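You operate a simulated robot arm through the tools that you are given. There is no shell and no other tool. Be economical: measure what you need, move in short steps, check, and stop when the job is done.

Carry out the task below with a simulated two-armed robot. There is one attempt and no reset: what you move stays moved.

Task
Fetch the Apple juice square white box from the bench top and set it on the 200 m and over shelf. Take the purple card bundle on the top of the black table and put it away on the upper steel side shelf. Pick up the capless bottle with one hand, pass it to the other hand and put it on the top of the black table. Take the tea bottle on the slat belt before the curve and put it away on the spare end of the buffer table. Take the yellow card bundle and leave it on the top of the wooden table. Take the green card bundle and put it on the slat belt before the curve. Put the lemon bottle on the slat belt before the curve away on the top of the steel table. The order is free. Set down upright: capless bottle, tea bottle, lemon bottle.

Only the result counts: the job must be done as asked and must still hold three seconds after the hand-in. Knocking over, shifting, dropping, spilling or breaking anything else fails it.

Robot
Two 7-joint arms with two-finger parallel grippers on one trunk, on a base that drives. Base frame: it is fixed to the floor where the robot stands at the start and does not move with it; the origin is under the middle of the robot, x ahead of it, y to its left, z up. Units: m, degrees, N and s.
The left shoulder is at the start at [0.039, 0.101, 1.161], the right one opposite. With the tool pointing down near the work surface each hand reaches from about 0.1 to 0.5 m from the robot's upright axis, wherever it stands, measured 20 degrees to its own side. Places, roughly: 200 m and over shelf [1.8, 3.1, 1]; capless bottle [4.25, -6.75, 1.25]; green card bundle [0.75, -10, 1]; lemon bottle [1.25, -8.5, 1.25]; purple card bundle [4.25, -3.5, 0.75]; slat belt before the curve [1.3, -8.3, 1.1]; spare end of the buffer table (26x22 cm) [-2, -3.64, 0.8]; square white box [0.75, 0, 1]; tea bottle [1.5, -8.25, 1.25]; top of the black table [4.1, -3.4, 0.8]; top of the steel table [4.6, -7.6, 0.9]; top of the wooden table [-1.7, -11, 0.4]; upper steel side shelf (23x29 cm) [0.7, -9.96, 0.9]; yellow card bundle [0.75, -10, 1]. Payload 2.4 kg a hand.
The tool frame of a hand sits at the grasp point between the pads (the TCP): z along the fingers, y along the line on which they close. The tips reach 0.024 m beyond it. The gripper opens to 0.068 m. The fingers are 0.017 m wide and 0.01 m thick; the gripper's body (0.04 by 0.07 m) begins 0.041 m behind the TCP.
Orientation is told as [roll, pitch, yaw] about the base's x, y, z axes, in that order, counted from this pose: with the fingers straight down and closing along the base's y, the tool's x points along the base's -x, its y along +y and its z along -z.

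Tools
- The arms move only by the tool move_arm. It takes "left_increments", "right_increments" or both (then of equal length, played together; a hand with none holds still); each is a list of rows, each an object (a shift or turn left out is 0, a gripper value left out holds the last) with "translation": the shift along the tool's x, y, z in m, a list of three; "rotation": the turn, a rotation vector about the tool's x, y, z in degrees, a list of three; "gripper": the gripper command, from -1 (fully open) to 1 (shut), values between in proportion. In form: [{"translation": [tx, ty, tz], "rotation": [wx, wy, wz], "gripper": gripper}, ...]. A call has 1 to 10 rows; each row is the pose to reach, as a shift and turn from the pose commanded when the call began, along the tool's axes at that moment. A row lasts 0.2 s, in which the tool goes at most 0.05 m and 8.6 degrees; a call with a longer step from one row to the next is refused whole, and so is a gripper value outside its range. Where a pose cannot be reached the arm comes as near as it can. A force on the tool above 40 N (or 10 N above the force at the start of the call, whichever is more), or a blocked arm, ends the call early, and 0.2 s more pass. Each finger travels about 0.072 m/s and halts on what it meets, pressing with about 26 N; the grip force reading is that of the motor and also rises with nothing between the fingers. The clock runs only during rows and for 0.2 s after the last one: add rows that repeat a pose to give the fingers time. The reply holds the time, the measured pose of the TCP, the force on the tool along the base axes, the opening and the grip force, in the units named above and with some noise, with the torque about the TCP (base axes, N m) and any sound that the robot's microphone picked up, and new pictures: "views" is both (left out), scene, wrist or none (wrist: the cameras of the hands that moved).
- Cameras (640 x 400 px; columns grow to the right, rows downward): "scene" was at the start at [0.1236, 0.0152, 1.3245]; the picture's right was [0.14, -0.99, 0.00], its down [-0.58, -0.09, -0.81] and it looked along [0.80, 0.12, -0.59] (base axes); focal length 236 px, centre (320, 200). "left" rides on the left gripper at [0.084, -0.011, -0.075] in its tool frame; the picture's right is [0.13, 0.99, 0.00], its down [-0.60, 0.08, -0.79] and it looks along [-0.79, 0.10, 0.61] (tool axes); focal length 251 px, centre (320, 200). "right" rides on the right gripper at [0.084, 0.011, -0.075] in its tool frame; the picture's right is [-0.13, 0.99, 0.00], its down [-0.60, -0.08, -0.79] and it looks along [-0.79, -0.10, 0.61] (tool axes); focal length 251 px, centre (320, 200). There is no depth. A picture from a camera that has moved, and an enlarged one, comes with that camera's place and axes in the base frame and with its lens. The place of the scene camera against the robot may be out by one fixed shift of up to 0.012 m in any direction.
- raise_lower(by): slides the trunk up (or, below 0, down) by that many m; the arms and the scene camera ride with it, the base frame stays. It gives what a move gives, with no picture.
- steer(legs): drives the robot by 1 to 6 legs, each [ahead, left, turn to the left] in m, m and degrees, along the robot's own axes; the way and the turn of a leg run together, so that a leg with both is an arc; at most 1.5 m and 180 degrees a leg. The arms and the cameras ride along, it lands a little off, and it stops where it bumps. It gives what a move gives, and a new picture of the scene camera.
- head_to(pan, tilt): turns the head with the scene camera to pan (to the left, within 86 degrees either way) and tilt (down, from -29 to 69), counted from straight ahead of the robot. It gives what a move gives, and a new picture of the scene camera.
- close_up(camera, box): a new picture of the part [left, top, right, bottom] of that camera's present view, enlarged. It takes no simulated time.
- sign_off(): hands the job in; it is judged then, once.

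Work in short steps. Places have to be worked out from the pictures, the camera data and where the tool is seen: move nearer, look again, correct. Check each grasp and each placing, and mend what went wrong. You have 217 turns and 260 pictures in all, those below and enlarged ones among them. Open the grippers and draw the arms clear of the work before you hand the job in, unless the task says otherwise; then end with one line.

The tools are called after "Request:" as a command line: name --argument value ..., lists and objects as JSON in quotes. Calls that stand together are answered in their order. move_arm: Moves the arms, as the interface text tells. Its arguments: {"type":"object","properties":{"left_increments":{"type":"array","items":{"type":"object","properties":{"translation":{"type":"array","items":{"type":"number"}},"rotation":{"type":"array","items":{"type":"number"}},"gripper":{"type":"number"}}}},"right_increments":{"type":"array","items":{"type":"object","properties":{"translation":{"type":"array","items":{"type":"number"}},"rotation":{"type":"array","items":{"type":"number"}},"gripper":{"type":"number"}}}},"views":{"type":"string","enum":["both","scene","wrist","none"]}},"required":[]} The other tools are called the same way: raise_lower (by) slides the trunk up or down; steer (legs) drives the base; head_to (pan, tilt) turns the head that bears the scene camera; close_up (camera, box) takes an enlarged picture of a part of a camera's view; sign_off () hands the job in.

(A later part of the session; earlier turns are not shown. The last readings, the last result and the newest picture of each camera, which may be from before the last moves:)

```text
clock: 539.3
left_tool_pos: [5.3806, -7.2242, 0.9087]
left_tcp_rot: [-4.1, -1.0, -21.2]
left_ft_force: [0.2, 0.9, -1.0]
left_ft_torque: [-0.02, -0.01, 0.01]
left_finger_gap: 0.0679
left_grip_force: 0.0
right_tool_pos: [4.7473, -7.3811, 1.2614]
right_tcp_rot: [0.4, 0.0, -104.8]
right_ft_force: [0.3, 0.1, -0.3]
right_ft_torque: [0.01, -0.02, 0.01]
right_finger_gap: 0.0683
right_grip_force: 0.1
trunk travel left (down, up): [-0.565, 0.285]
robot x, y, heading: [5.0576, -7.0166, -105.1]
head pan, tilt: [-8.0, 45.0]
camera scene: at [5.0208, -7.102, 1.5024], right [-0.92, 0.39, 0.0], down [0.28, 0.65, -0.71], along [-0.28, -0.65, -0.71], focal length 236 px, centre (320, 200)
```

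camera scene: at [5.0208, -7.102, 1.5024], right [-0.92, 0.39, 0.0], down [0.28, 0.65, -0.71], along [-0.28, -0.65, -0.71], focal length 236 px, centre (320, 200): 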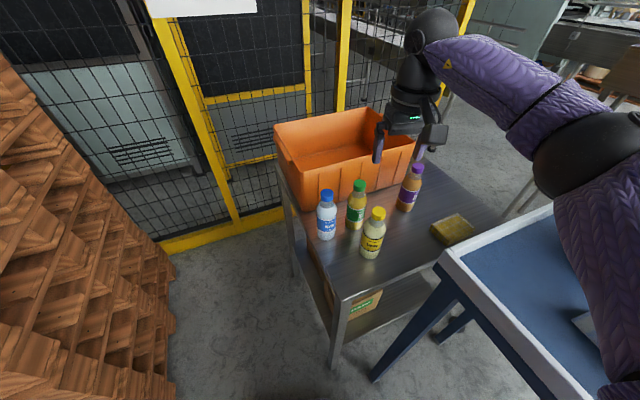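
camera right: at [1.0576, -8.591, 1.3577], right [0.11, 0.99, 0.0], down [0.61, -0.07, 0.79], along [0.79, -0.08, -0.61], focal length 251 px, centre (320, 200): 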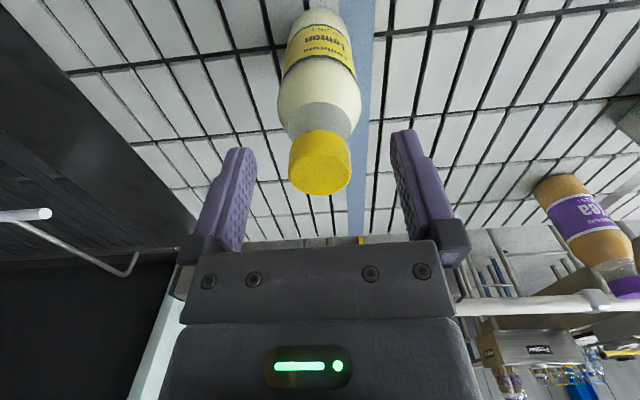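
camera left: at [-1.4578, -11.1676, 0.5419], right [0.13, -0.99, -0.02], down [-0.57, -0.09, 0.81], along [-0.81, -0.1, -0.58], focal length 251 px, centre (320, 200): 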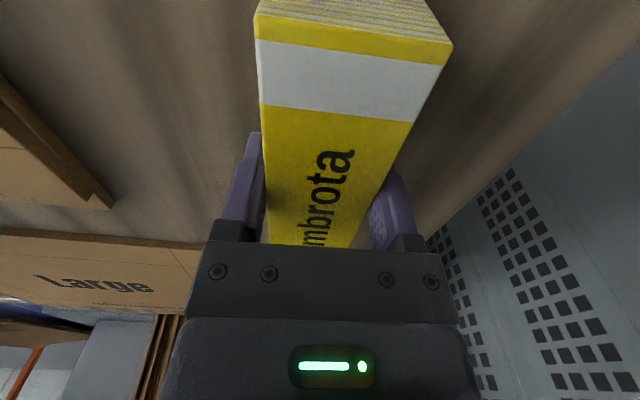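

Lemon stands upright. Next the capless bottle near (4.25, −6.75): I back off, raise, and look that way.

Request:
raise_lower --by 0.25

Request:
steer --legs '[[-0.5, -0.05, 0]]'

Request:
head_to --pan -62 --tilt 38

```text
clock: 541.9
left_tool_pos: [5.3797, -7.2253, 1.1572]
left_tcp_rot: [-4.2, -1.0, -21.2]
left_ft_force: [0.0, -0.2, -0.1]
left_ft_torque: [-0.01, -0.04, 0.02]
left_finger_gap: 0.0678
left_grip_force: 0.0
right_tool_pos: [4.7468, -7.3815, 1.5091]
right_tcp_rot: [0.3, 0.0, -104.7]
right_ft_force: [0.7, 0.7, 0.7]
right_ft_torque: [0.02, -0.01, 0.01]
right_finger_gap: 0.068
right_grip_force: 0.1
trunk travel left (down, up): [-0.815, 0.035]
robot x, y, heading: [5.0513, -7.0147, -104.8]
head pan, tilt: [-8.0, 45.0]
```

```text
clock: 544.8
left_tool_pos: [5.458, -6.7419, 1.1565]
left_tcp_rot: [-4.1, -0.9, -21.6]
left_ft_force: [0.1, 0.4, -0.7]
left_ft_torque: [0.02, 0.02, 0.02]
left_finger_gap: 0.0679
left_grip_force: 0.0
right_tool_pos: [4.8249, -6.893, 1.5094]
right_tcp_rot: [0.3, 0.0, -105.3]
right_ft_force: [0.3, -0.3, 0.2]
right_ft_torque: [0.0, 0.0, 0.0]
right_finger_gap: 0.0679
right_grip_force: 0.1
trunk travel left (down, up): [-0.815, 0.035]
robot x, y, heading: [5.1326, -6.5314, -105.7]
head pan, tilt: [-8.0, 45.0]
camera scene: at [5.1015, -6.6112, 1.7526], right [-0.92, 0.4, 0.0], down [0.28, 0.65, -0.71], along [-0.28, -0.65, -0.71], focal length 236 px, centre (320, 200)
```

scene: 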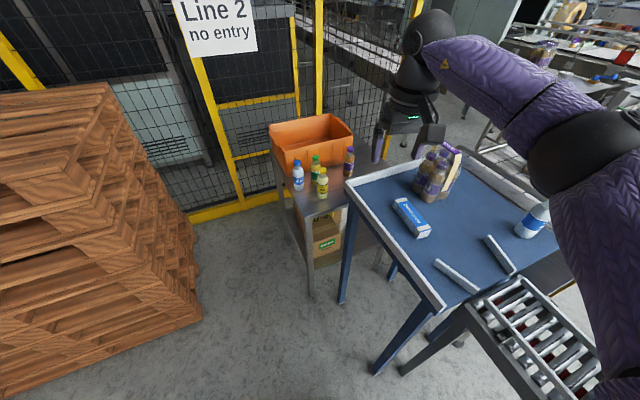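

```text
clock: 546.0
left_tool_pos: [5.4594, -6.7416, 1.157]
left_tcp_rot: [-4.1, -1.0, -21.6]
left_ft_force: [-0.3, -0.3, -0.2]
left_ft_torque: [-0.02, 0.01, 0.01]
left_finger_gap: 0.068
left_grip_force: 0.0
right_tool_pos: [4.824, -6.8939, 1.5094]
right_tcp_rot: [0.3, 0.0, -105.2]
right_ft_force: [0.0, 0.8, 1.2]
right_ft_torque: [0.02, 0.01, -0.01]
right_finger_gap: 0.0679
right_grip_force: 0.0
trunk travel left (down, up): [-0.815, 0.035]
robot x, y, heading: [5.1348, -6.5279, -105.7]
head pan, tilt: [-62.0, 38.0]
camera scene: at [5.0497, -6.5559, 1.7628], right [-0.22, 0.98, 0.0], down [0.6, 0.13, -0.79], along [-0.77, -0.17, -0.62], focal length 236 px, centre (320, 200)
```

scene: 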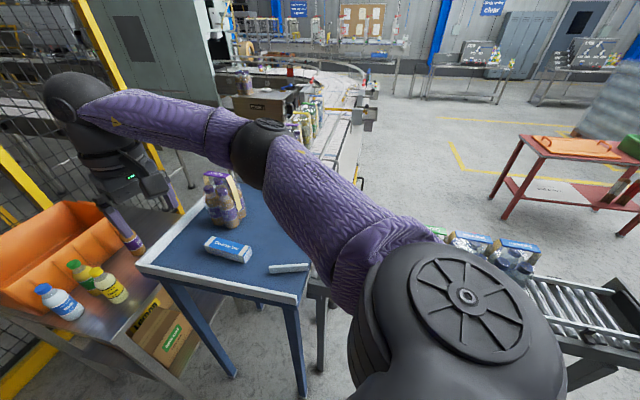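

The blue packing table turns out ~1.11 m high, with the capless bottle on its west part near (4.2, −6.8). I go round to the north side for access and a look.

Request:
steer --legs '[[0, 0, 15.7], [-1.1, 0.1, 0], [0, -1.2, 0]]'

Request:
head_to --pan 0 --tilt 35

```text
clock: 558.4
left_tool_pos: [4.3927, -5.5449, 1.1578]
left_tcp_rot: [-4.1, -1.0, -4.1]
left_ft_force: [-0.4, -1.0, 0.1]
left_ft_torque: [0.0, -0.01, -0.02]
left_finger_gap: 0.0679
left_grip_force: 0.0
right_tool_pos: [3.832, -5.8818, 1.509]
right_tcp_rot: [0.2, 0.0, -87.7]
right_ft_force: [-0.5, 0.3, -0.1]
right_ft_torque: [0.0, 0.0, -0.02]
right_finger_gap: 0.068
right_grip_force: 0.0
trunk travel left (down, up): [-0.815, 0.035]
robot x, y, heading: [4.0183, -5.4396, -88.1]
head pan, tilt: [-62.0, 38.0]
camera scene: at [3.9458, -5.491, 1.7628], right [-0.5, 0.87, 0.0], down [0.53, 0.31, -0.79], along [-0.68, -0.39, -0.62], focal length 236 px, centre (320, 200)
```

scene: 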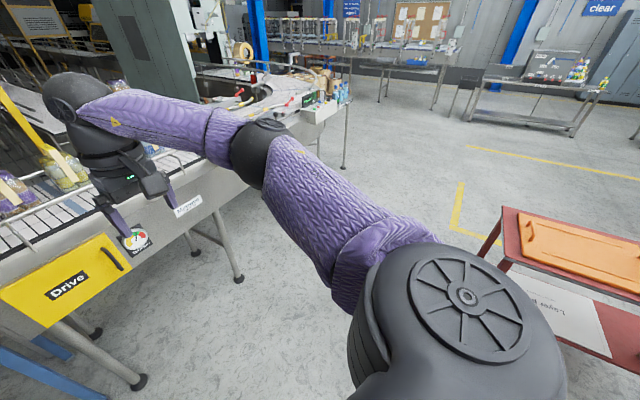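

```text
clock: 559.7
left_tool_pos: [4.3905, -5.5441, 1.1573]
left_tcp_rot: [-4.2, -1.0, -4.1]
left_ft_force: [0.8, -0.4, -0.3]
left_ft_torque: [-0.03, -0.04, -0.01]
left_finger_gap: 0.0681
left_grip_force: 0.1
right_tool_pos: [3.8318, -5.881, 1.5091]
right_tcp_rot: [0.3, 0.0, -87.7]
right_ft_force: [-0.3, 0.0, -0.4]
right_ft_torque: [0.01, -0.02, 0.04]
right_finger_gap: 0.068
right_grip_force: 0.0
trunk travel left (down, up): [-0.815, 0.035]
robot x, y, heading: [4.0136, -5.44, -88.4]
head pan, tilt: [0.0, 35.0]
camera scene: at [4.0238, -5.536, 1.7673], right [-1.0, -0.03, 0.0], down [-0.02, 0.57, -0.82], along [0.03, -0.82, -0.57], focal length 236 px, centre (320, 200)
```

scene: 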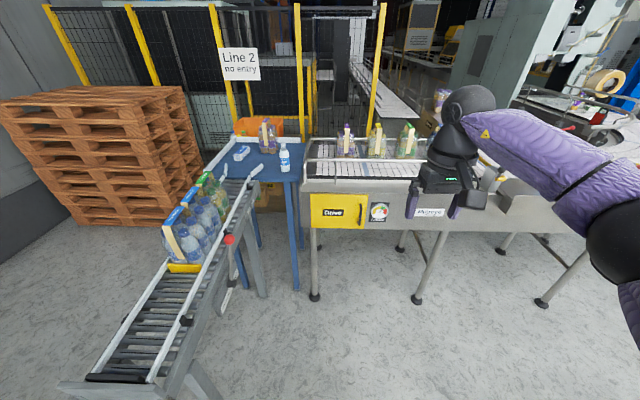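

Now clear: the capless bottle stands at ≈(4.28, −6.765) near the blue table's north edge, reachable from here. First I unfold the left arm forward and up so it will clear the water packs.

Request:
move_arm --left_increments '[{"translation": [0, -0.045, 0]}, {"translation": [0, -0.09, 0]}, {"translation": [0, -0.135, 0]}, {"translation": [0, -0.18, 0]}, {"translation": [0, -0.225, 0]}, {"translation": [0, -0.25, -0.03]}, {"translation": [0, -0.25, -0.07]}, {"translation": [0, -0.25, -0.11]}, {"translation": [0, -0.25, -0.15]}, {"translation": [0, -0.25, -0.19]}]' --views "none"

Request:
move_arm --left_increments '[{"translation": [0, 0, -0.04]}, {"translation": [0, 0, -0.08]}, {"translation": [0, 0, -0.12]}, {"translation": [0, 0, -0.16]}, {"translation": [0, 0, -0.2]}]' --views "scene"

```text
clock: 561.9
left_tool_pos: [4.3655, -5.7795, 1.3655]
left_tcp_rot: [-4.0, -0.9, -4.1]
left_ft_force: [0.2, -0.4, 0.0]
left_ft_torque: [0.06, 0.03, -0.02]
left_finger_gap: 0.0681
left_grip_force: 0.1
right_tool_pos: [3.8299, -5.8819, 1.5087]
right_tcp_rot: [0.4, 0.1, -87.7]
right_ft_force: [0.1, -1.2, -0.1]
right_ft_torque: [0.02, -0.02, 0.0]
right_finger_gap: 0.0683
right_grip_force: 0.0
trunk travel left (down, up): [-0.815, 0.035]
robot x, y, heading: [4.0198, -5.4408, -88.0]
head pan, tilt: [0.0, 35.0]
```

```text
clock: 563.1
left_tool_pos: [4.368, -5.7634, 1.5656]
left_tcp_rot: [-4.1, -1.0, -4.1]
left_ft_force: [-0.6, 0.2, -0.4]
left_ft_torque: [0.03, 0.05, -0.02]
left_finger_gap: 0.0681
left_grip_force: 0.1
right_tool_pos: [3.8319, -5.8808, 1.5085]
right_tcp_rot: [0.2, 0.0, -87.7]
right_ft_force: [-0.3, -0.1, 0.0]
right_ft_torque: [0.03, -0.02, -0.03]
right_finger_gap: 0.0682
right_grip_force: 0.0
trunk travel left (down, up): [-0.815, 0.035]
robot x, y, heading: [4.0192, -5.4413, -88.0]
head pan, tilt: [0.0, 35.0]
camera scene: at [4.0238, -5.5355, 1.7674], right [-1.0, -0.03, 0.0], down [-0.02, 0.57, -0.82], along [0.03, -0.82, -0.57], focal length 236 px, centre (320, 200)
```

scene: 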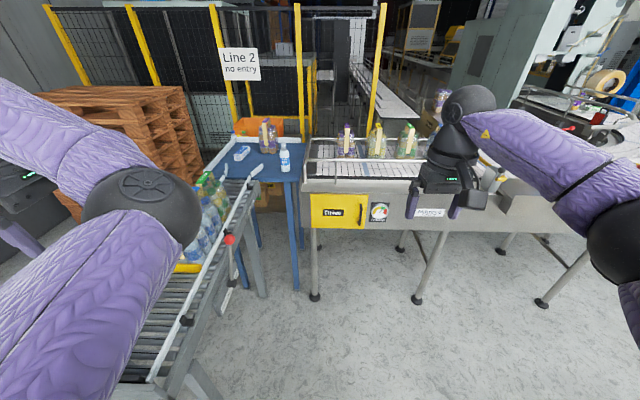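

Left arm is up. I drive to (4.27, −6.15) and look down at the bottle.

Request:
steer --legs '[[0, 0.25, -2], [0.72, 0, 0]]'

Request:
head_to --pan 0 --tilt 48

```text
clock: 566.3
left_tool_pos: [4.5988, -5.963, 1.563]
left_tcp_rot: [-3.9, -0.7, -6.7]
left_ft_force: [0.6, -1.1, -1.0]
left_ft_torque: [0.03, 0.05, -0.01]
left_finger_gap: 0.068
left_grip_force: 0.1
right_tool_pos: [4.0581, -6.0564, 1.5075]
right_tcp_rot: [0.0, 0.3, -90.1]
right_ft_force: [0.4, -0.2, -0.6]
right_ft_torque: [0.08, 0.05, 0.02]
right_finger_gap: 0.0679
right_grip_force: 0.1
trunk travel left (down, up): [-0.815, 0.035]
robot x, y, heading: [4.2603, -5.6224, -90.6]
head pan, tilt: [0.0, 35.0]
stopped in leg 2: the robot was blocked; the commanded pose is now the measured one
camera scene: at [4.2649, -5.7221, 1.7669], right [-1.0, 0.01, 0.0], down [0.0, 0.58, -0.82], along [-0.01, -0.82, -0.58], focal length 236 px, centre (320, 200)
```

scene: 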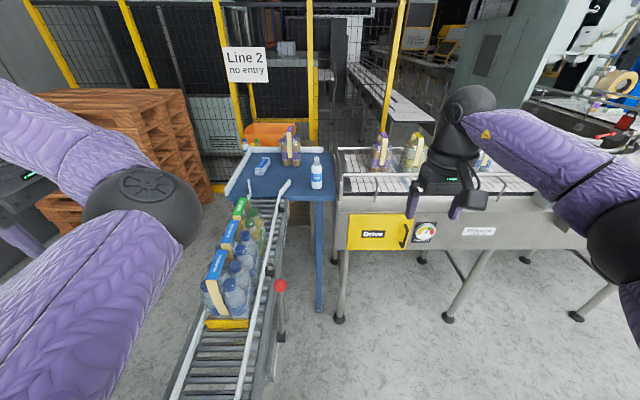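

```text
clock: 567.0
left_tool_pos: [4.5896, -5.9571, 1.5665]
left_tcp_rot: [-4.1, -1.1, -6.6]
left_ft_force: [-0.5, 0.3, 1.0]
left_ft_torque: [-0.02, -0.03, 0.03]
left_finger_gap: 0.068
left_grip_force: 0.0
right_tool_pos: [4.0483, -6.0513, 1.5088]
right_tcp_rot: [0.3, 0.0, -90.3]
right_ft_force: [-0.4, -0.4, 0.0]
right_ft_torque: [-0.03, -0.01, -0.04]
right_finger_gap: 0.0679
right_grip_force: 0.1
trunk travel left (down, up): [-0.815, 0.035]
robot x, y, heading: [4.2548, -5.622, -90.5]
head pan, tilt: [0.0, 48.0]
camera scene: at [4.255, -5.7054, 1.7485], right [-1.0, 0.01, 0.0], down [0.01, 0.74, -0.67], along [-0.01, -0.67, -0.74], focal length 236 px, centre (320, 200)
```

scene: 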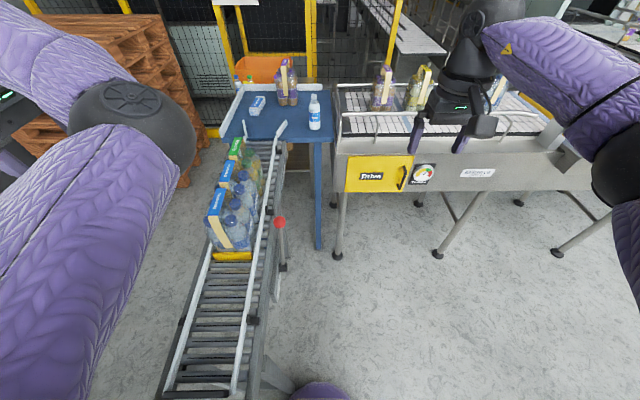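

The base bumped the roller conveyor's leg, so I shift west to x≈4.12; from there the bottle is on my left-hand side. I back off and reposition.

Request:
steer --legs '[[-0.08, 0, 0.5], [0, -0.15, 0], [0.55, 0, 0]]'

```text
clock: 571.9
left_tool_pos: [4.4403, -6.4232, 1.5651]
left_tcp_rot: [-4.1, -1.0, -6.2]
left_ft_force: [-0.2, 0.3, -0.1]
left_ft_torque: [-0.02, -0.01, -0.01]
left_finger_gap: 0.0678
left_grip_force: 0.0
right_tool_pos: [3.9, -6.5211, 1.5083]
right_tcp_rot: [0.3, 0.1, -89.9]
right_ft_force: [-0.8, 0.0, 0.7]
right_ft_torque: [0.04, 0.0, -0.01]
right_finger_gap: 0.0679
right_grip_force: 0.1
trunk travel left (down, up): [-0.815, 0.035]
robot x, y, heading: [4.1044, -6.0844, -90.7]
head pan, tilt: [0.0, 48.0]
camera scene: at [4.1045, -6.174, 1.7483], right [-1.0, 0.0, 0.0], down [0.0, 0.74, -0.67], along [0.0, -0.67, -0.74], focal length 236 px, centre (320, 200)
```

scene: 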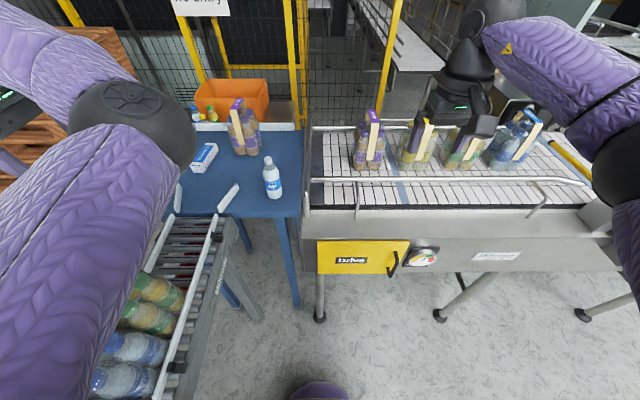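

Bottle at (4.283, −6.777). I bring the left hand inward to its known-good pose, then turn it straight.

Request:
move_arm --left_increments '[{"translation": [0.0, -0.035, -0.01]}, {"translation": [0.02, -0.07, -0.02]}, {"translation": [0.05, -0.1, -0.03]}, {"translation": [0.08, -0.12, -0.04]}, {"translation": [0.12, -0.137, -0.05]}, {"translation": [0.165, -0.137, -0.05]}]' --views "none"

Request:
move_arm --left_increments '[{"translation": [-0.006, 0.0, 0.012], "rotation": [0, 0, 8.5]}, {"translation": [-0.012, 0.0, 0.024], "rotation": [0, 0, 17]}, {"translation": [-0.018, 0.0, 0.036], "rotation": [0, 0, 25.5]}, {"translation": [-0.024, 0.0, 0.048], "rotation": [0, 0, 34]}, {"translation": [-0.03, 0.0, 0.06], "rotation": [0, 0, 42.5]}, {"translation": [-0.036, 0.0, 0.072], "rotation": [0, 0, 51]}, {"translation": [-0.042, 0.0, 0.084], "rotation": [0, 0, 59.5]}, {"translation": [-0.048, 0.0, 0.096], "rotation": [0, 0, 68]}, {"translation": [-0.054, 0.0, 0.108], "rotation": [0, 0, 76.5]}, {"translation": [-0.054, 0.0, 0.12], "rotation": [0, 0, 84]}]' --views "scene"

```text
clock: 573.2
left_tool_pos: [4.2571, -6.5371, 1.6242]
left_tcp_rot: [-4.1, -1.1, -6.2]
left_ft_force: [-0.5, -0.1, 0.7]
left_ft_torque: [-0.01, -0.02, -0.01]
left_finger_gap: 0.0677
left_grip_force: 0.1
right_tool_pos: [3.8965, -6.5209, 1.5099]
right_tcp_rot: [0.5, 0.1, -89.9]
right_ft_force: [-0.8, -0.2, -0.4]
right_ft_torque: [0.01, 0.01, -0.04]
right_finger_gap: 0.068
right_grip_force: 0.2
trunk travel left (down, up): [-0.815, 0.035]
robot x, y, heading: [4.1044, -6.0895, -90.2]
head pan, tilt: [0.0, 48.0]
```

```text
clock: 574.8
left_tool_pos: [4.3028, -6.5512, 1.5443]
left_tcp_rot: [-1.7, -4.6, -61.5]
left_ft_force: [-0.8, -4.4, -5.4]
left_ft_torque: [-0.09, -0.34, 0.32]
left_finger_gap: 0.068
left_grip_force: 0.2
right_tool_pos: [3.9007, -6.5207, 1.5093]
right_tcp_rot: [0.2, 0.1, -89.8]
right_ft_force: [0.3, 0.6, 0.1]
right_ft_torque: [0.01, 0.01, 0.0]
right_finger_gap: 0.0679
right_grip_force: 0.0
trunk travel left (down, up): [-0.815, 0.035]
robot x, y, heading: [4.103, -6.0866, -90.3]
head pan, tilt: [0.0, 48.0]
stopped in row 7 (left hand): the force on the tool passed its limit at 82 N (the readings are from after the stop); the commanded pose is now the measured one
camera scene: at [4.1047, -6.1739, 1.7483], right [-1.0, 0.0, 0.0], down [0.0, 0.74, -0.67], along [0.0, -0.67, -0.74], focal length 236 px, centre (320, 200)
```

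scene: 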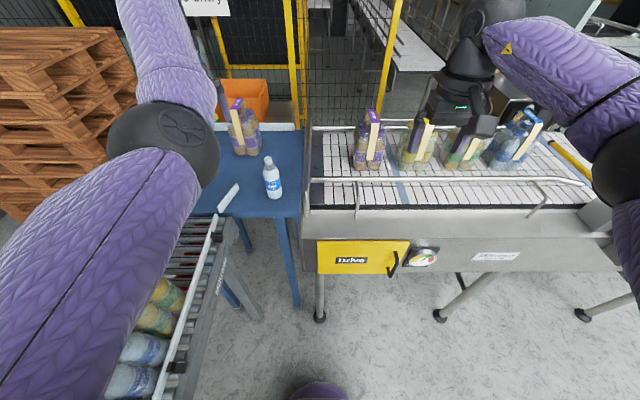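

A round neck doesn't need yaw 0, so I return the left hand to its comfortable ~84° turn and level it, and draw the right hand back and up.

Request:
move_arm --left_increments '[{"translation": [0, 0, -0.005], "rotation": [0, 0, -8]}, {"translation": [0, 0, -0.01], "rotation": [0, 0, -16]}, {"translation": [0, 0, -0.015], "rotation": [0, 0, -24]}, {"translation": [0, 0, -0.02], "rotation": [0, 0, -32]}, {"translation": [0, 0, -0.03], "rotation": [0, 0, -40]}, {"translation": [0, 0, -0.04], "rotation": [0, 0, -48]}, {"translation": [0, 0, -0.05], "rotation": [0, 0, -56]}]' --right_increments '[{"translation": [0.02, 0, -0.01]}, {"translation": [0.04, 0, -0.02]}, {"translation": [0.06, 0, -0.03]}, {"translation": [0.08, 0, -0.04]}, {"translation": [0.1, 0, -0.05]}, {"translation": [0.12, 0, -0.06]}, {"translation": [0.13, 0, -0.07]}]' --views "none"

Request:
steer --legs '[[0.2, 0.05, 0.3]]'

```text
clock: 576.4
left_tool_pos: [4.3009, -6.5445, 1.5934]
left_tcp_rot: [-4.5, -1.1, -5.5]
left_ft_force: [0.4, 0.4, -0.5]
left_ft_torque: [-0.01, 0.0, 0.03]
left_finger_gap: 0.068
left_grip_force: 0.1
right_tool_pos: [3.8988, -6.3887, 1.5801]
right_tcp_rot: [0.4, 0.0, -89.9]
right_ft_force: [-0.8, 0.8, 0.1]
right_ft_torque: [0.01, -0.01, -0.01]
right_finger_gap: 0.0681
right_grip_force: 0.0
trunk travel left (down, up): [-0.815, 0.035]
robot x, y, heading: [4.1051, -6.088, -90.1]
head pan, tilt: [0.0, 48.0]
```

```text
clock: 578.0
left_tool_pos: [4.3571, -6.736, 1.5941]
left_tcp_rot: [-4.5, -1.1, -5.0]
left_ft_force: [0.5, 0.1, -0.2]
left_ft_torque: [0.0, -0.02, -0.01]
left_finger_gap: 0.0684
left_grip_force: 0.1
right_tool_pos: [3.9529, -6.586, 1.5799]
right_tcp_rot: [0.3, 0.1, -89.2]
right_ft_force: [0.6, 0.2, -0.2]
right_ft_torque: [0.03, 0.01, 0.0]
right_finger_gap: 0.0679
right_grip_force: 0.0
trunk travel left (down, up): [-0.815, 0.035]
robot x, y, heading: [4.1515, -6.2799, -89.7]
head pan, tilt: [0.0, 48.0]
camera scene: at [4.1562, -6.3678, 1.7483], right [-1.0, -0.01, 0.0], down [0.0, 0.74, -0.67], along [0.0, -0.67, -0.74], focal length 236 px, centre (320, 200)
```

scene: 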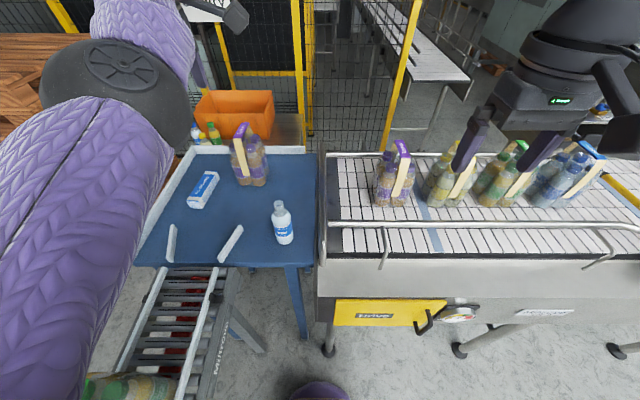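

Bottle base at (4.266, −6.77), top ≈1.29. I move the left hand over it, level it, then lower the trunk 0.2 m.

Request:
move_arm --left_increments '[{"translation": [0.025, -0.01, 0], "rotation": [-1.5, 0.5, 0]}, {"translation": [0.05, -0.02, 0], "rotation": [-3, 1, 0]}, {"translation": [0.075, -0.03, 0], "rotation": [-4.5, 1, 0]}, {"translation": [0.092, -0.04, 0], "rotation": [-4.5, 1, 0]}]' --views "none"

Request:
raise_lower --by -0.2

Request:
close_up --camera "scene" --box '[0, 0, 640, 400]'

```text
clock: 579.0
left_tool_pos: [4.2733, -6.7363, 1.5858]
left_tcp_rot: [-0.1, -0.1, -5.0]
left_ft_force: [-0.3, 0.3, -0.5]
left_ft_torque: [0.0, 0.0, 0.04]
left_finger_gap: 0.0679
left_grip_force: 0.1
left hand out of reach, approached as far as the arm can: row 2, 3, 4
right_tool_pos: [3.952, -6.5881, 1.5788]
right_tcp_rot: [0.3, 0.1, -89.2]
right_ft_force: [-0.1, 0.2, -0.4]
right_ft_torque: [0.01, -0.05, 0.05]
right_finger_gap: 0.0681
right_grip_force: 0.0
trunk travel left (down, up): [-0.815, 0.035]
robot x, y, heading: [4.1547, -6.2775, -89.7]
head pan, tilt: [0.0, 48.0]
```

```text
clock: 581.2
left_tool_pos: [4.2768, -6.7362, 1.3876]
left_tcp_rot: [-0.1, -0.1, -5.0]
left_ft_force: [-0.4, 0.1, 0.0]
left_ft_torque: [-0.02, -0.05, 0.03]
left_finger_gap: 0.068
left_grip_force: 0.2
right_tool_pos: [3.9529, -6.5856, 1.3807]
right_tcp_rot: [0.3, 0.1, -89.2]
right_ft_force: [-0.5, 0.2, 0.6]
right_ft_torque: [0.01, 0.0, 0.0]
right_finger_gap: 0.0683
right_grip_force: 0.1
trunk travel left (down, up): [-0.615, 0.235]
robot x, y, heading: [4.1553, -6.277, -89.8]
head pan, tilt: [0.0, 48.0]
```

```text
1.00 times, centred on (320, 200) of scene (not enlarged: the box is as wide or as high as the picture)
camera zoom: at [4.1561, -6.3703, 1.5484], right [-1.0, -0.01, 0.0], down [0.0, 0.74, -0.67], along [0.0, -0.67, -0.74], focal length 236 px, centre (320, 200)
```

zoom: 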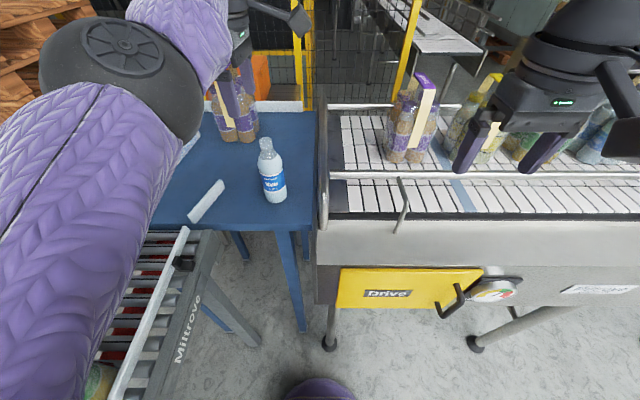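

I creep 0.033 m forward and check with the left wrist camera.

Request:
steer --legs '[[0.033, -0.008, 0]]'

Request:
close_up --camera "left" --box '[0, 0, 640, 400]'

```text
clock: 582.0
left_tool_pos: [4.2688, -6.7714, 1.3878]
left_tcp_rot: [0.0, -0.1, -5.0]
left_ft_force: [0.2, -0.5, -0.1]
left_ft_torque: [0.09, 0.03, -0.02]
left_finger_gap: 0.0679
left_grip_force: 0.1
right_tool_pos: [3.9447, -6.6218, 1.3778]
right_tcp_rot: [0.4, 0.1, -89.2]
right_ft_force: [-0.2, -1.3, -0.3]
right_ft_torque: [0.02, -0.03, 0.03]
right_finger_gap: 0.0681
right_grip_force: 0.0
trunk travel left (down, up): [-0.615, 0.235]
robot x, y, heading: [4.1501, -6.3114, -89.7]
head pan, tilt: [0.0, 48.0]
camera scene: at [4.1477, -6.406, 1.5482], right [-1.0, -0.01, 0.0], down [0.0, 0.74, -0.67], along [0.0, -0.67, -0.74], focal length 236 px, centre (320, 200)
```

scene: 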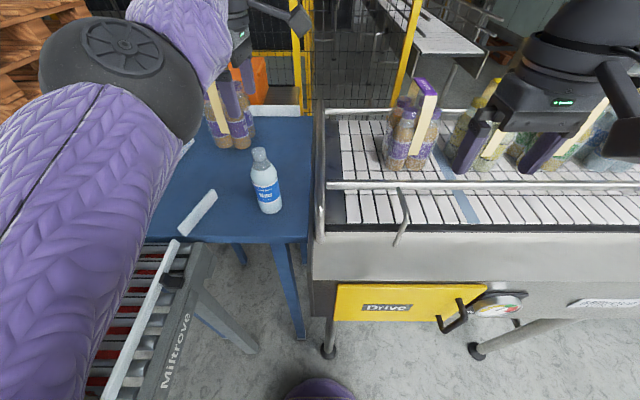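

```text
1.00 times, centred on (320, 200) of left (not enlarged: the box is as wide or as high as the picture)
camera zoom: at [4.1838, -6.7755, 1.4639], right [-0.04, 1.0, 0.0], down [0.61, 0.03, 0.79], along [0.79, 0.03, -0.61], focal length 251 px, centre (320, 200)
```

zoom: 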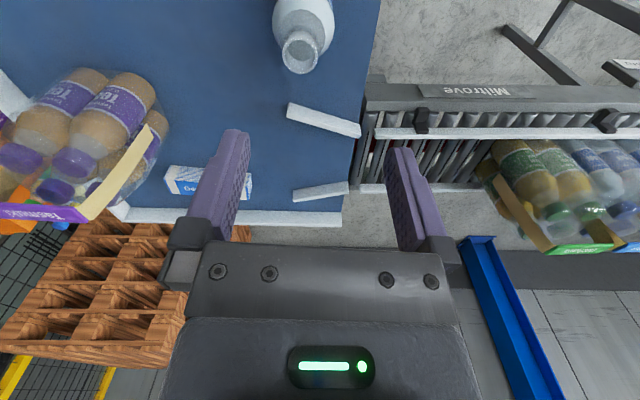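

Wrist view puts the mouth at ≈(4.256, −6.787). I correct toward it, go down 6 cm and look again.

Request:
move_arm --left_increments '[{"translation": [0.013, -0.007, 0]}, {"translation": [0.013, -0.013, 0.02]}, {"translation": [0.013, -0.013, 0.06]}]' --views "wrist"

```text
clock: 582.9
left_tool_pos: [4.2543, -6.7808, 1.3255]
left_tcp_rot: [-0.2, -0.2, -5.1]
left_ft_force: [0.1, 0.7, -0.3]
left_ft_torque: [-0.04, 0.0, 0.01]
left_finger_gap: 0.0681
left_grip_force: 0.1
left hand out of reach, approached as far as the arm can: row 1, 2
right_tool_pos: [3.9446, -6.6202, 1.3789]
right_tcp_rot: [0.3, 0.1, -89.2]
right_ft_force: [-0.2, -1.0, 1.0]
right_ft_torque: [0.08, -0.02, 0.01]
right_finger_gap: 0.0681
right_grip_force: 0.1
trunk travel left (down, up): [-0.615, 0.235]
robot x, y, heading: [4.1463, -6.3143, -89.8]
head pan, tilt: [0.0, 48.0]
camera left: at [4.169, -6.7836, 1.4023], right [-0.04, 1.0, 0.0], down [0.61, 0.03, 0.79], along [0.79, 0.03, -0.61], focal length 251 px, centre (320, 200)
```

left: 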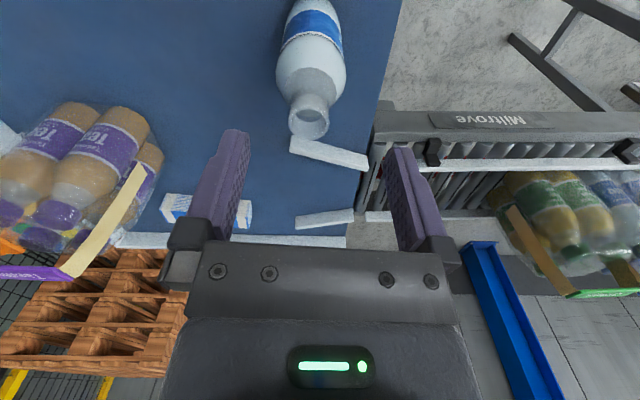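

Mouth triangulated at (4.2585, −6.787, 1.275). I fine-correct, lower 7 cm onto the neck and close.

Request:
move_arm --left_increments '[{"translation": [-0.004, -0.006, 0.02]}, {"translation": [-0.004, -0.006, 0.045]}, {"translation": [-0.004, -0.006, 0.07]}]' --views "wrist"

```text
clock: 583.6
left_tool_pos: [4.2605, -6.7874, 1.2562]
left_tcp_rot: [-0.1, 0.0, -5.1]
left_ft_force: [0.9, 0.2, 0.0]
left_ft_torque: [-0.01, 0.0, 0.01]
left_finger_gap: 0.068
left_grip_force: 0.0
right_tool_pos: [3.945, -6.6204, 1.3801]
right_tcp_rot: [0.4, 0.1, -89.3]
right_ft_force: [-0.4, 0.3, -0.1]
right_ft_torque: [-0.01, -0.01, 0.0]
right_finger_gap: 0.0682
right_grip_force: 0.1
trunk travel left (down, up): [-0.615, 0.235]
robot x, y, heading: [4.1458, -6.3135, -89.9]
head pan, tilt: [0.0, 48.0]
camera left: at [4.1752, -6.7911, 1.3318], right [-0.04, 1.0, 0.0], down [0.61, 0.03, 0.79], along [0.79, 0.03, -0.61], focal length 251 px, centre (320, 200)
```

left: 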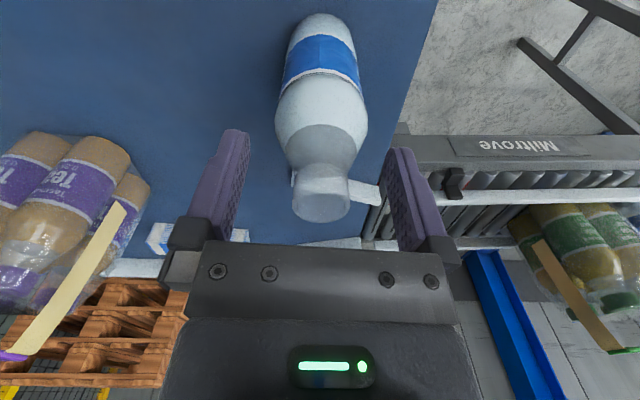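

Request:
move_arm --left_increments '[{"gripper": 0.3}, {"gripper": 1}, {"gripper": 1}, {"gripper": 1}, {"gripper": 1}]' --views "none"

Request:
move_arm --left_increments '[{"translation": [0, 0, -0.015]}, {"translation": [0, 0, -0.03]}, {"translation": [0, 0, -0.05]}, {"translation": [0, 0, -0.07]}, {"translation": [0, 0, -0.1]}]' --views "scene"

```text
clock: 584.9
left_tool_pos: [4.2601, -6.7878, 1.2554]
left_tcp_rot: [-0.2, -0.2, -5.1]
left_ft_force: [0.0, -0.4, 0.0]
left_ft_torque: [0.02, 0.0, 0.01]
left_finger_gap: 0.0431
left_grip_force: 26.4
right_tool_pos: [3.9446, -6.6201, 1.3806]
right_tcp_rot: [0.3, 0.2, -89.1]
right_ft_force: [0.0, -0.6, 0.1]
right_ft_torque: [0.01, 0.0, 0.01]
right_finger_gap: 0.0678
right_grip_force: 0.0
trunk travel left (down, up): [-0.615, 0.235]
robot x, y, heading: [4.147, -6.3121, -89.6]
head pan, tilt: [0.0, 48.0]
```

```text
clock: 586.0
left_tool_pos: [4.2542, -6.7788, 1.3557]
left_tcp_rot: [0.0, -0.2, -5.0]
left_ft_force: [0.7, -0.1, -2.3]
left_ft_torque: [0.01, 0.06, 0.03]
left_finger_gap: 0.0427
left_grip_force: 26.1
left hand out of reach, approached as far as the arm can: row 5
right_tool_pos: [3.9453, -6.6199, 1.379]
right_tcp_rot: [0.3, 0.0, -89.2]
right_ft_force: [-0.6, -0.4, 0.0]
right_ft_torque: [-0.04, 0.0, -0.01]
right_finger_gap: 0.0679
right_grip_force: 0.0
trunk travel left (down, up): [-0.615, 0.235]
robot x, y, heading: [4.1463, -6.314, -89.7]
head pan, tilt: [0.0, 48.0]
camera scene: at [4.1478, -6.4039, 1.5483], right [-1.0, -0.01, 0.0], down [0.0, 0.74, -0.67], along [0.0, -0.67, -0.74], focal length 236 px, centre (320, 200)
```

scene: 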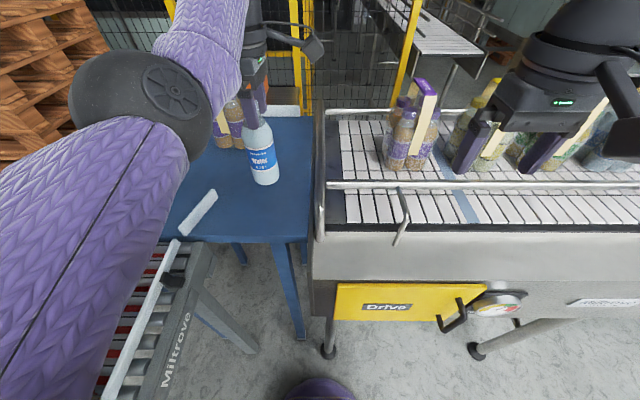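

Capless bottle is held by its neck in the left hand. I raise slightly and back out to the open lane for the hand-over.

Request:
raise_lower --by 0.1

Request:
steer --legs '[[-0.8, 0, 0]]'

```text
clock: 587.4
left_tool_pos: [4.2538, -6.7777, 1.4582]
left_tcp_rot: [-0.6, -0.1, -5.0]
left_ft_force: [-0.5, 0.0, -3.3]
left_ft_torque: [0.04, 0.02, -0.02]
left_finger_gap: 0.0426
left_grip_force: 25.8
right_tool_pos: [3.946, -6.6205, 1.4797]
right_tcp_rot: [0.2, 0.1, -89.2]
right_ft_force: [-0.4, -0.5, 0.1]
right_ft_torque: [-0.01, 0.0, -0.03]
right_finger_gap: 0.068
right_grip_force: 0.1
trunk travel left (down, up): [-0.715, 0.135]
robot x, y, heading: [4.1453, -6.3133, -90.2]
head pan, tilt: [0.0, 48.0]
```

```text
clock: 591.6
left_tool_pos: [4.2477, -6.0051, 1.4591]
left_tcp_rot: [-0.5, -0.1, -6.0]
left_ft_force: [0.1, 1.2, -3.5]
left_ft_torque: [0.02, 0.03, 0.0]
left_finger_gap: 0.0419
left_grip_force: 26.1
right_tool_pos: [3.9418, -5.8423, 1.4798]
right_tcp_rot: [0.3, 0.0, -90.1]
right_ft_force: [0.3, -0.2, -0.3]
right_ft_torque: [0.01, 0.0, -0.01]
right_finger_gap: 0.0682
right_grip_force: 0.1
trunk travel left (down, up): [-0.715, 0.135]
robot x, y, heading: [4.1456, -5.5383, -90.5]
head pan, tilt: [0.0, 48.0]
camera scene: at [4.1487, -5.6267, 1.6483], right [-1.0, 0.01, 0.0], down [0.01, 0.74, -0.67], along [-0.01, -0.67, -0.74], focal length 236 px, centre (320, 200)
```

scene: 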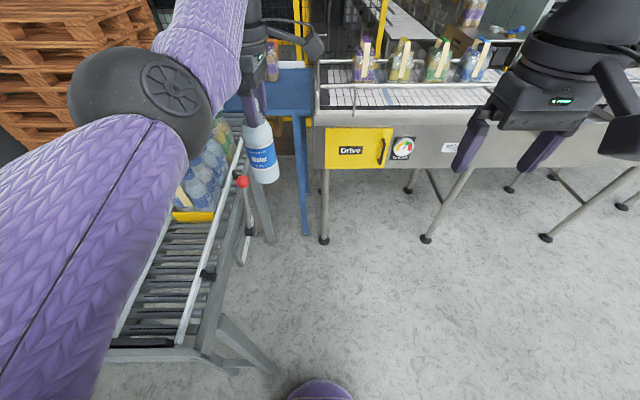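

Now the hand-over: the right hand will grip the bottle's lower body from the right, tool pitched. I first turn the right hand into that orientation at a safe distance to the right.

Request:
move_arm --right_increments '[{"translation": [-0.012, 0.005, 0.008], "rotation": [-3.1, -4.9, -6.0]}, {"translation": [-0.024, 0.01, 0.016], "rotation": [-6.2, -9.8, -11.9]}, {"translation": [-0.036, 0.015, 0.024], "rotation": [-9.3, -14.6, -17.9]}, {"translation": [-0.048, 0.02, 0.032], "rotation": [-12.4, -19.5, -23.9]}, {"translation": [-0.06, 0.025, 0.04], "rotation": [-15.5, -24.4, -29.9]}, {"translation": [-0.072, 0.03, 0.048], "rotation": [-18.7, -29.3, -35.8]}, {"translation": [-0.084, 0.035, 0.056], "rotation": [-21.8, -34.2, -41.8]}, {"translation": [-0.096, 0.04, 0.064], "rotation": [-24.9, -39, -47.8]}, {"translation": [-0.108, 0.047, 0.072], "rotation": [-28, -43.9, -53.7]}, {"translation": [-0.116, 0.054, 0.08], "rotation": [-31.1, -48.8, -59.7]}]' --views "scene"

```text
clock: 593.8
left_tool_pos: [4.2488, -6.006, 1.4579]
left_tcp_rot: [-0.5, 0.0, -6.0]
left_ft_force: [0.1, 0.7, -2.9]
left_ft_torque: [0.04, 0.03, 0.02]
left_finger_gap: 0.0424
left_grip_force: 26.2
right_tool_pos: [4.0781, -5.8738, 1.4538]
right_tcp_rot: [-3.3, -48.5, -28.6]
right_ft_force: [0.3, 0.1, 0.6]
right_ft_torque: [-0.01, 0.0, 0.01]
right_finger_gap: 0.0678
right_grip_force: 0.0
right hand out of reach, approached as far as the arm can: row 6, 7, 8, 9, 10
trunk travel left (down, up): [-0.715, 0.135]
robot x, y, heading: [4.1502, -5.539, -90.7]
head pan, tilt: [0.0, 48.0]
camera scene: at [4.1493, -5.6268, 1.6483], right [-1.0, 0.01, 0.0], down [0.01, 0.74, -0.67], along [-0.01, -0.67, -0.74], focal length 236 px, centre (320, 200)
```

scene: 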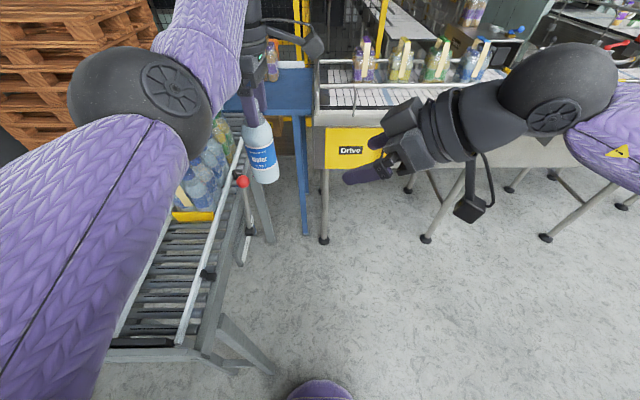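

The right hand points at the bottle nicely (yaw ≈62°, pitch ≈48°). I spin the left hand 40° so its camera bracket turns away, and bring the right hand to 11 cm before the bottle's lower body.

Request:
move_arm --left_increments '[{"rotation": [0, 0, -8]}, {"rotation": [0, 0, -16]}, {"rotation": [0, 0, -24]}, {"rotation": [0, 0, -32]}, {"rotation": [0, 0, -40]}]' --right_increments '[{"translation": [-0.001, -0.007, 0.026]}, {"translation": [-0.002, -0.014, 0.053]}, {"translation": [-0.004, -0.021, 0.08]}, {"translation": [-0.005, -0.028, 0.106]}, {"translation": [-0.006, -0.035, 0.132]}]' --views "both"

```text
clock: 595.0
left_tool_pos: [4.247, -6.0053, 1.4597]
left_tcp_rot: [-0.4, 0.3, 34.1]
left_ft_force: [-0.2, -0.3, -2.8]
left_ft_torque: [-0.03, 0.03, 0.0]
left_finger_gap: 0.0422
left_grip_force: 26.1
right_tool_pos: [4.1372, -5.9496, 1.3854]
right_tcp_rot: [-3.4, -48.8, -28.8]
right_ft_force: [0.7, -0.9, -0.4]
right_ft_torque: [-0.03, 0.03, 0.0]
right_finger_gap: 0.0679
right_grip_force: 0.0
right hand out of reach, approached as far as the arm can: row 5
trunk travel left (down, up): [-0.715, 0.135]
robot x, y, heading: [4.1446, -5.5346, -90.7]
head pan, tilt: [0.0, 48.0]
camera scene: at [4.1483, -5.6268, 1.6483], right [-1.0, 0.01, 0.0], down [0.01, 0.74, -0.67], along [-0.01, -0.67, -0.74], focal length 236 px, centre (320, 200)
camera right: at [4.0452, -5.8829, 1.3707], right [0.59, 0.81, 0.06], down [-0.19, 0.07, 0.98], along [0.79, -0.59, 0.19], focal length 251 px, centre (320, 200)
camera left: at [4.1837, -6.0609, 1.5358], right [-0.66, 0.75, -0.01], down [0.45, 0.41, 0.79], along [0.59, 0.52, -0.61], focal length 251 px, centre (320, 200)
```

scene: 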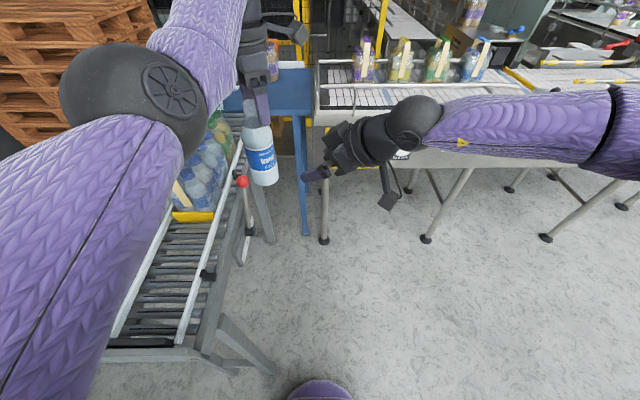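
right: 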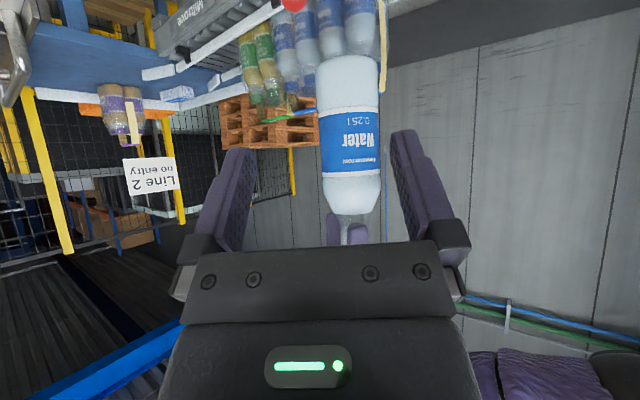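
left: 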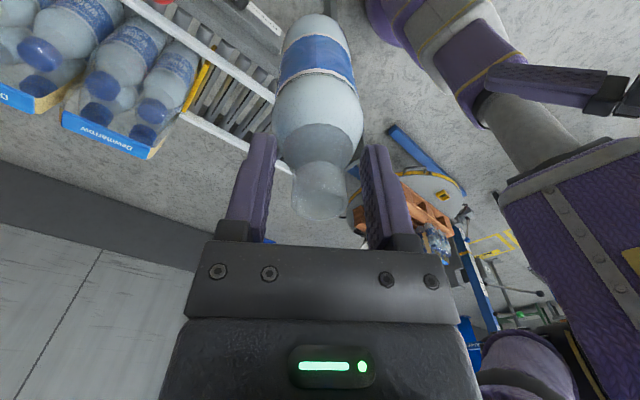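

Bottle is seen between the finger lines; the right arm is near its reach limit, so I bring the left hand with the bottle 8 cm toward the right gripper while correcting the right hand's alignment.

Request:
move_arm --right_increments '[{"translation": [0.011, 0.011, 0.0095]}, {"translation": [0.011, 0.011, 0.0095]}, {"translation": [0.011, 0.011, 0.0095]}, {"translation": [0.011, 0.011, 0.0095]}]' --left_increments '[{"translation": [0.0, 0.0, 0]}, {"translation": [0.012, 0.024, 0]}, {"translation": [0.024, 0.048, 0]}, {"translation": [0.036, 0.071, 0]}]' --views "both"

```text
clock: 596.0
left_tool_pos: [4.1721, -5.9855, 1.4632]
left_tcp_rot: [-0.4, 0.3, 34.1]
left_ft_force: [0.3, -0.6, -2.7]
left_ft_torque: [0.02, 0.01, 0.01]
left_finger_gap: 0.0425
left_grip_force: 25.6
left hand out of reach, approached as far as the arm can: row 3, 4
right_tool_pos: [4.14, -5.9403, 1.3693]
right_tcp_rot: [-3.4, -48.7, -28.6]
right_ft_force: [-0.3, -0.1, -0.9]
right_ft_torque: [0.01, 0.04, -0.02]
right_finger_gap: 0.0679
right_grip_force: 0.0
trunk travel left (down, up): [-0.715, 0.135]
robot x, y, heading: [4.1483, -5.5418, -90.5]
head pan, tilt: [0.0, 48.0]
camera scene: at [4.1471, -5.6265, 1.6483], right [-1.0, 0.01, 0.0], down [0.01, 0.74, -0.67], along [-0.01, -0.67, -0.74], focal length 236 px, centre (320, 200)
camera right: at [4.0502, -5.874, 1.355], right [0.59, 0.81, 0.06], down [-0.19, 0.07, 0.98], along [0.79, -0.59, 0.19], focal length 251 px, centre (320, 200)
camera left: at [4.1077, -6.0405, 1.5406], right [-0.66, 0.75, -0.01], down [0.45, 0.41, 0.79], along [0.6, 0.52, -0.61], focal length 251 px, centre (320, 200)
```

scene: 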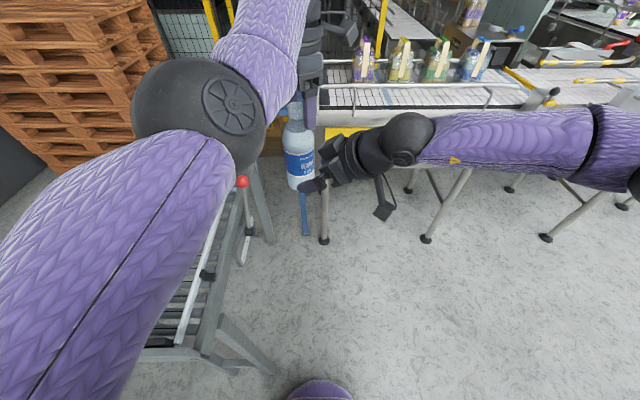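
right: 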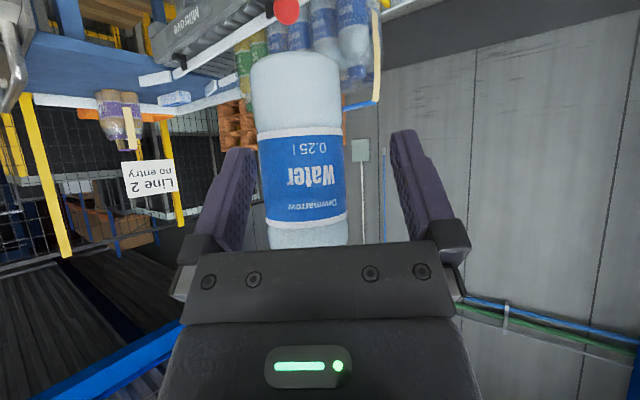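
left: 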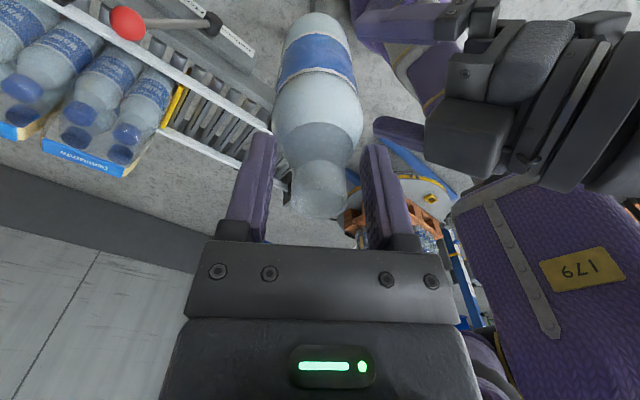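

The bottle needs 2 cm sideways alignment, then 4.5 cm advance. I do both with the right hand.

Request:
move_arm --right_increments '[{"translation": [0, -0.01, 0]}, {"translation": [0, -0.0195, 0]}, {"translation": [-0.01, -0.0195, 0.011]}, {"translation": [-0.02, -0.0195, 0.022]}, {"translation": [-0.029, -0.0195, 0.033]}]' --views "wrist"

```text
clock: 597.3
left_tool_pos: [4.1768, -5.9883, 1.465]
left_tcp_rot: [-1.3, 0.4, 34.6]
left_ft_force: [7.8, -7.8, -2.0]
left_ft_torque: [-0.29, -0.28, -0.07]
left_finger_gap: 0.0389
left_grip_force: 25.9
right_tool_pos: [4.1693, -5.9797, 1.3649]
right_tcp_rot: [-3.7, -48.4, -27.9]
right_ft_force: [-8.0, 8.0, 0.1]
right_ft_torque: [-0.46, -0.47, 0.1]
right_finger_gap: 0.0683
right_grip_force: 0.0
right hand out of reach, approached as far as the arm can: row 2, 3, 4
trunk travel left (down, up): [-0.715, 0.135]
robot x, y, heading: [4.1469, -5.5373, -90.3]
head pan, tilt: [0.0, 48.0]
stopped in row 5 (right hand): the force on the tool passed its limit at 41 N (the readings are from after the stop); the commanded pose is now the measured one
camera right: at [4.076, -5.9126, 1.3516], right [0.58, 0.81, 0.05], down [-0.19, 0.07, 0.98], along [0.79, -0.58, 0.19], focal length 251 px, centre (320, 200)
```

right: 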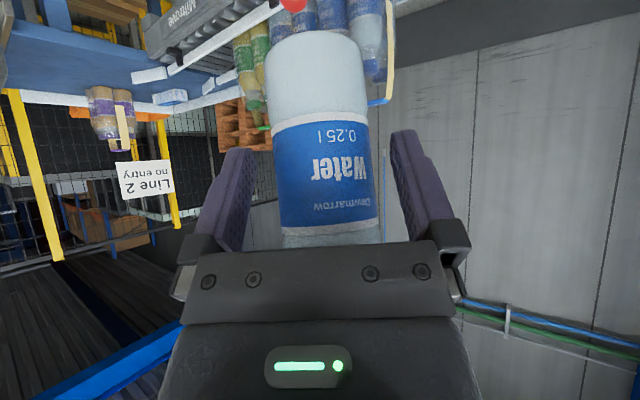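

The bottle is between the right fingers and the palm just touched it. I ease back 4 mm and close the right gripper.

Request:
move_arm --right_increments '[{"translation": [0.002, 0, -0.004]}, {"translation": [0.002, 0, -0.004], "gripper": 0}, {"translation": [0.002, 0, -0.004], "gripper": 1}, {"translation": [0.002, 0, -0.004], "gripper": 1}, {"translation": [0.002, 0, -0.004], "gripper": 1}]' --views "wrist"

```text
clock: 598.5
left_tool_pos: [4.1771, -5.9881, 1.4668]
left_tcp_rot: [-1.1, 0.6, 34.4]
left_ft_force: [-11.7, -1.1, 6.0]
left_ft_torque: [-0.34, 0.73, 0.09]
left_finger_gap: 0.0359
left_grip_force: 25.9
right_tool_pos: [4.1652, -5.9766, 1.3665]
right_tcp_rot: [-3.7, -48.4, -27.9]
right_ft_force: [11.3, 1.6, -6.5]
right_ft_torque: [0.31, 0.49, 0.08]
right_finger_gap: 0.0548
right_grip_force: 25.7
trunk travel left (down, up): [-0.715, 0.135]
robot x, y, heading: [4.1475, -5.5383, -90.2]
head pan, tilt: [0.0, 48.0]
camera right: at [4.0726, -5.9098, 1.3527], right [0.58, 0.81, 0.05], down [-0.19, 0.07, 0.98], along [0.79, -0.58, 0.19], focal length 251 px, centre (320, 200)
```

right: 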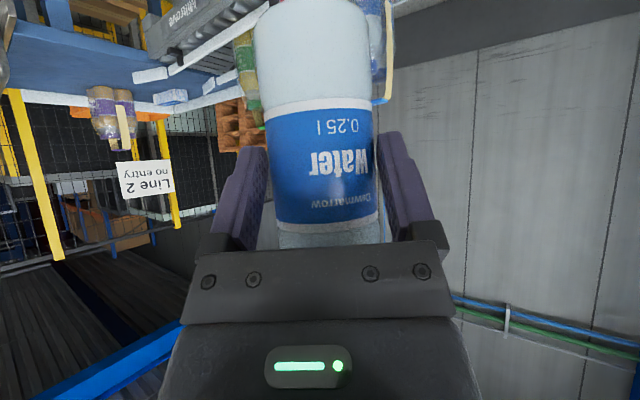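

The right hand grips the body (gap 0.055). Now the left hand opens and rises off the neck.

Request:
move_arm --left_increments '[{"gripper": -0.5}, {"gripper": -1}, {"gripper": -1}, {"gripper": -1}, {"translation": [0, 0, -0.02]}, {"translation": [0, 0, -0.05]}, {"translation": [0, 0, -0.08]}]' --views "scene"

```text
clock: 600.1
left_tool_pos: [4.1826, -5.9678, 1.5262]
left_tcp_rot: [-1.2, 0.4, 34.4]
left_ft_force: [0.5, 0.0, 0.2]
left_ft_torque: [0.03, 0.0, 0.0]
left_finger_gap: 0.0681
left_grip_force: 0.0
left hand out of reach, approached as far as the arm can: row 6, 7
right_tool_pos: [4.1645, -5.9757, 1.3667]
right_tcp_rot: [-3.8, -48.5, -27.8]
right_ft_force: [-0.9, -0.3, 0.0]
right_ft_torque: [0.0, 0.03, 0.01]
right_finger_gap: 0.055
right_grip_force: 25.5
trunk travel left (down, up): [-0.715, 0.135]
robot x, y, heading: [4.1456, -5.5409, -90.6]
head pan, tilt: [0.0, 48.0]
camera scene: at [4.1484, -5.627, 1.6483], right [-1.0, 0.01, 0.0], down [0.01, 0.74, -0.67], along [-0.01, -0.67, -0.74], focal length 236 px, centre (320, 200)
```

scene: 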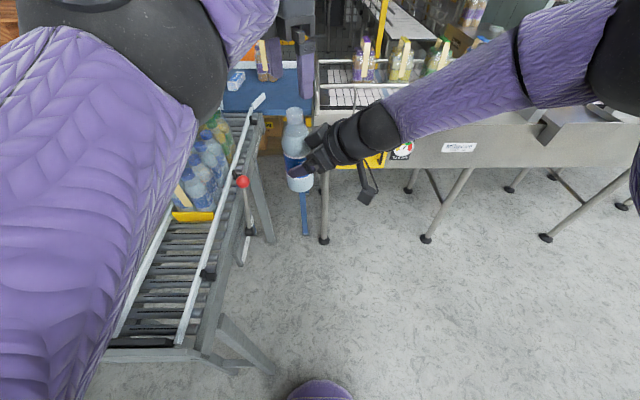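

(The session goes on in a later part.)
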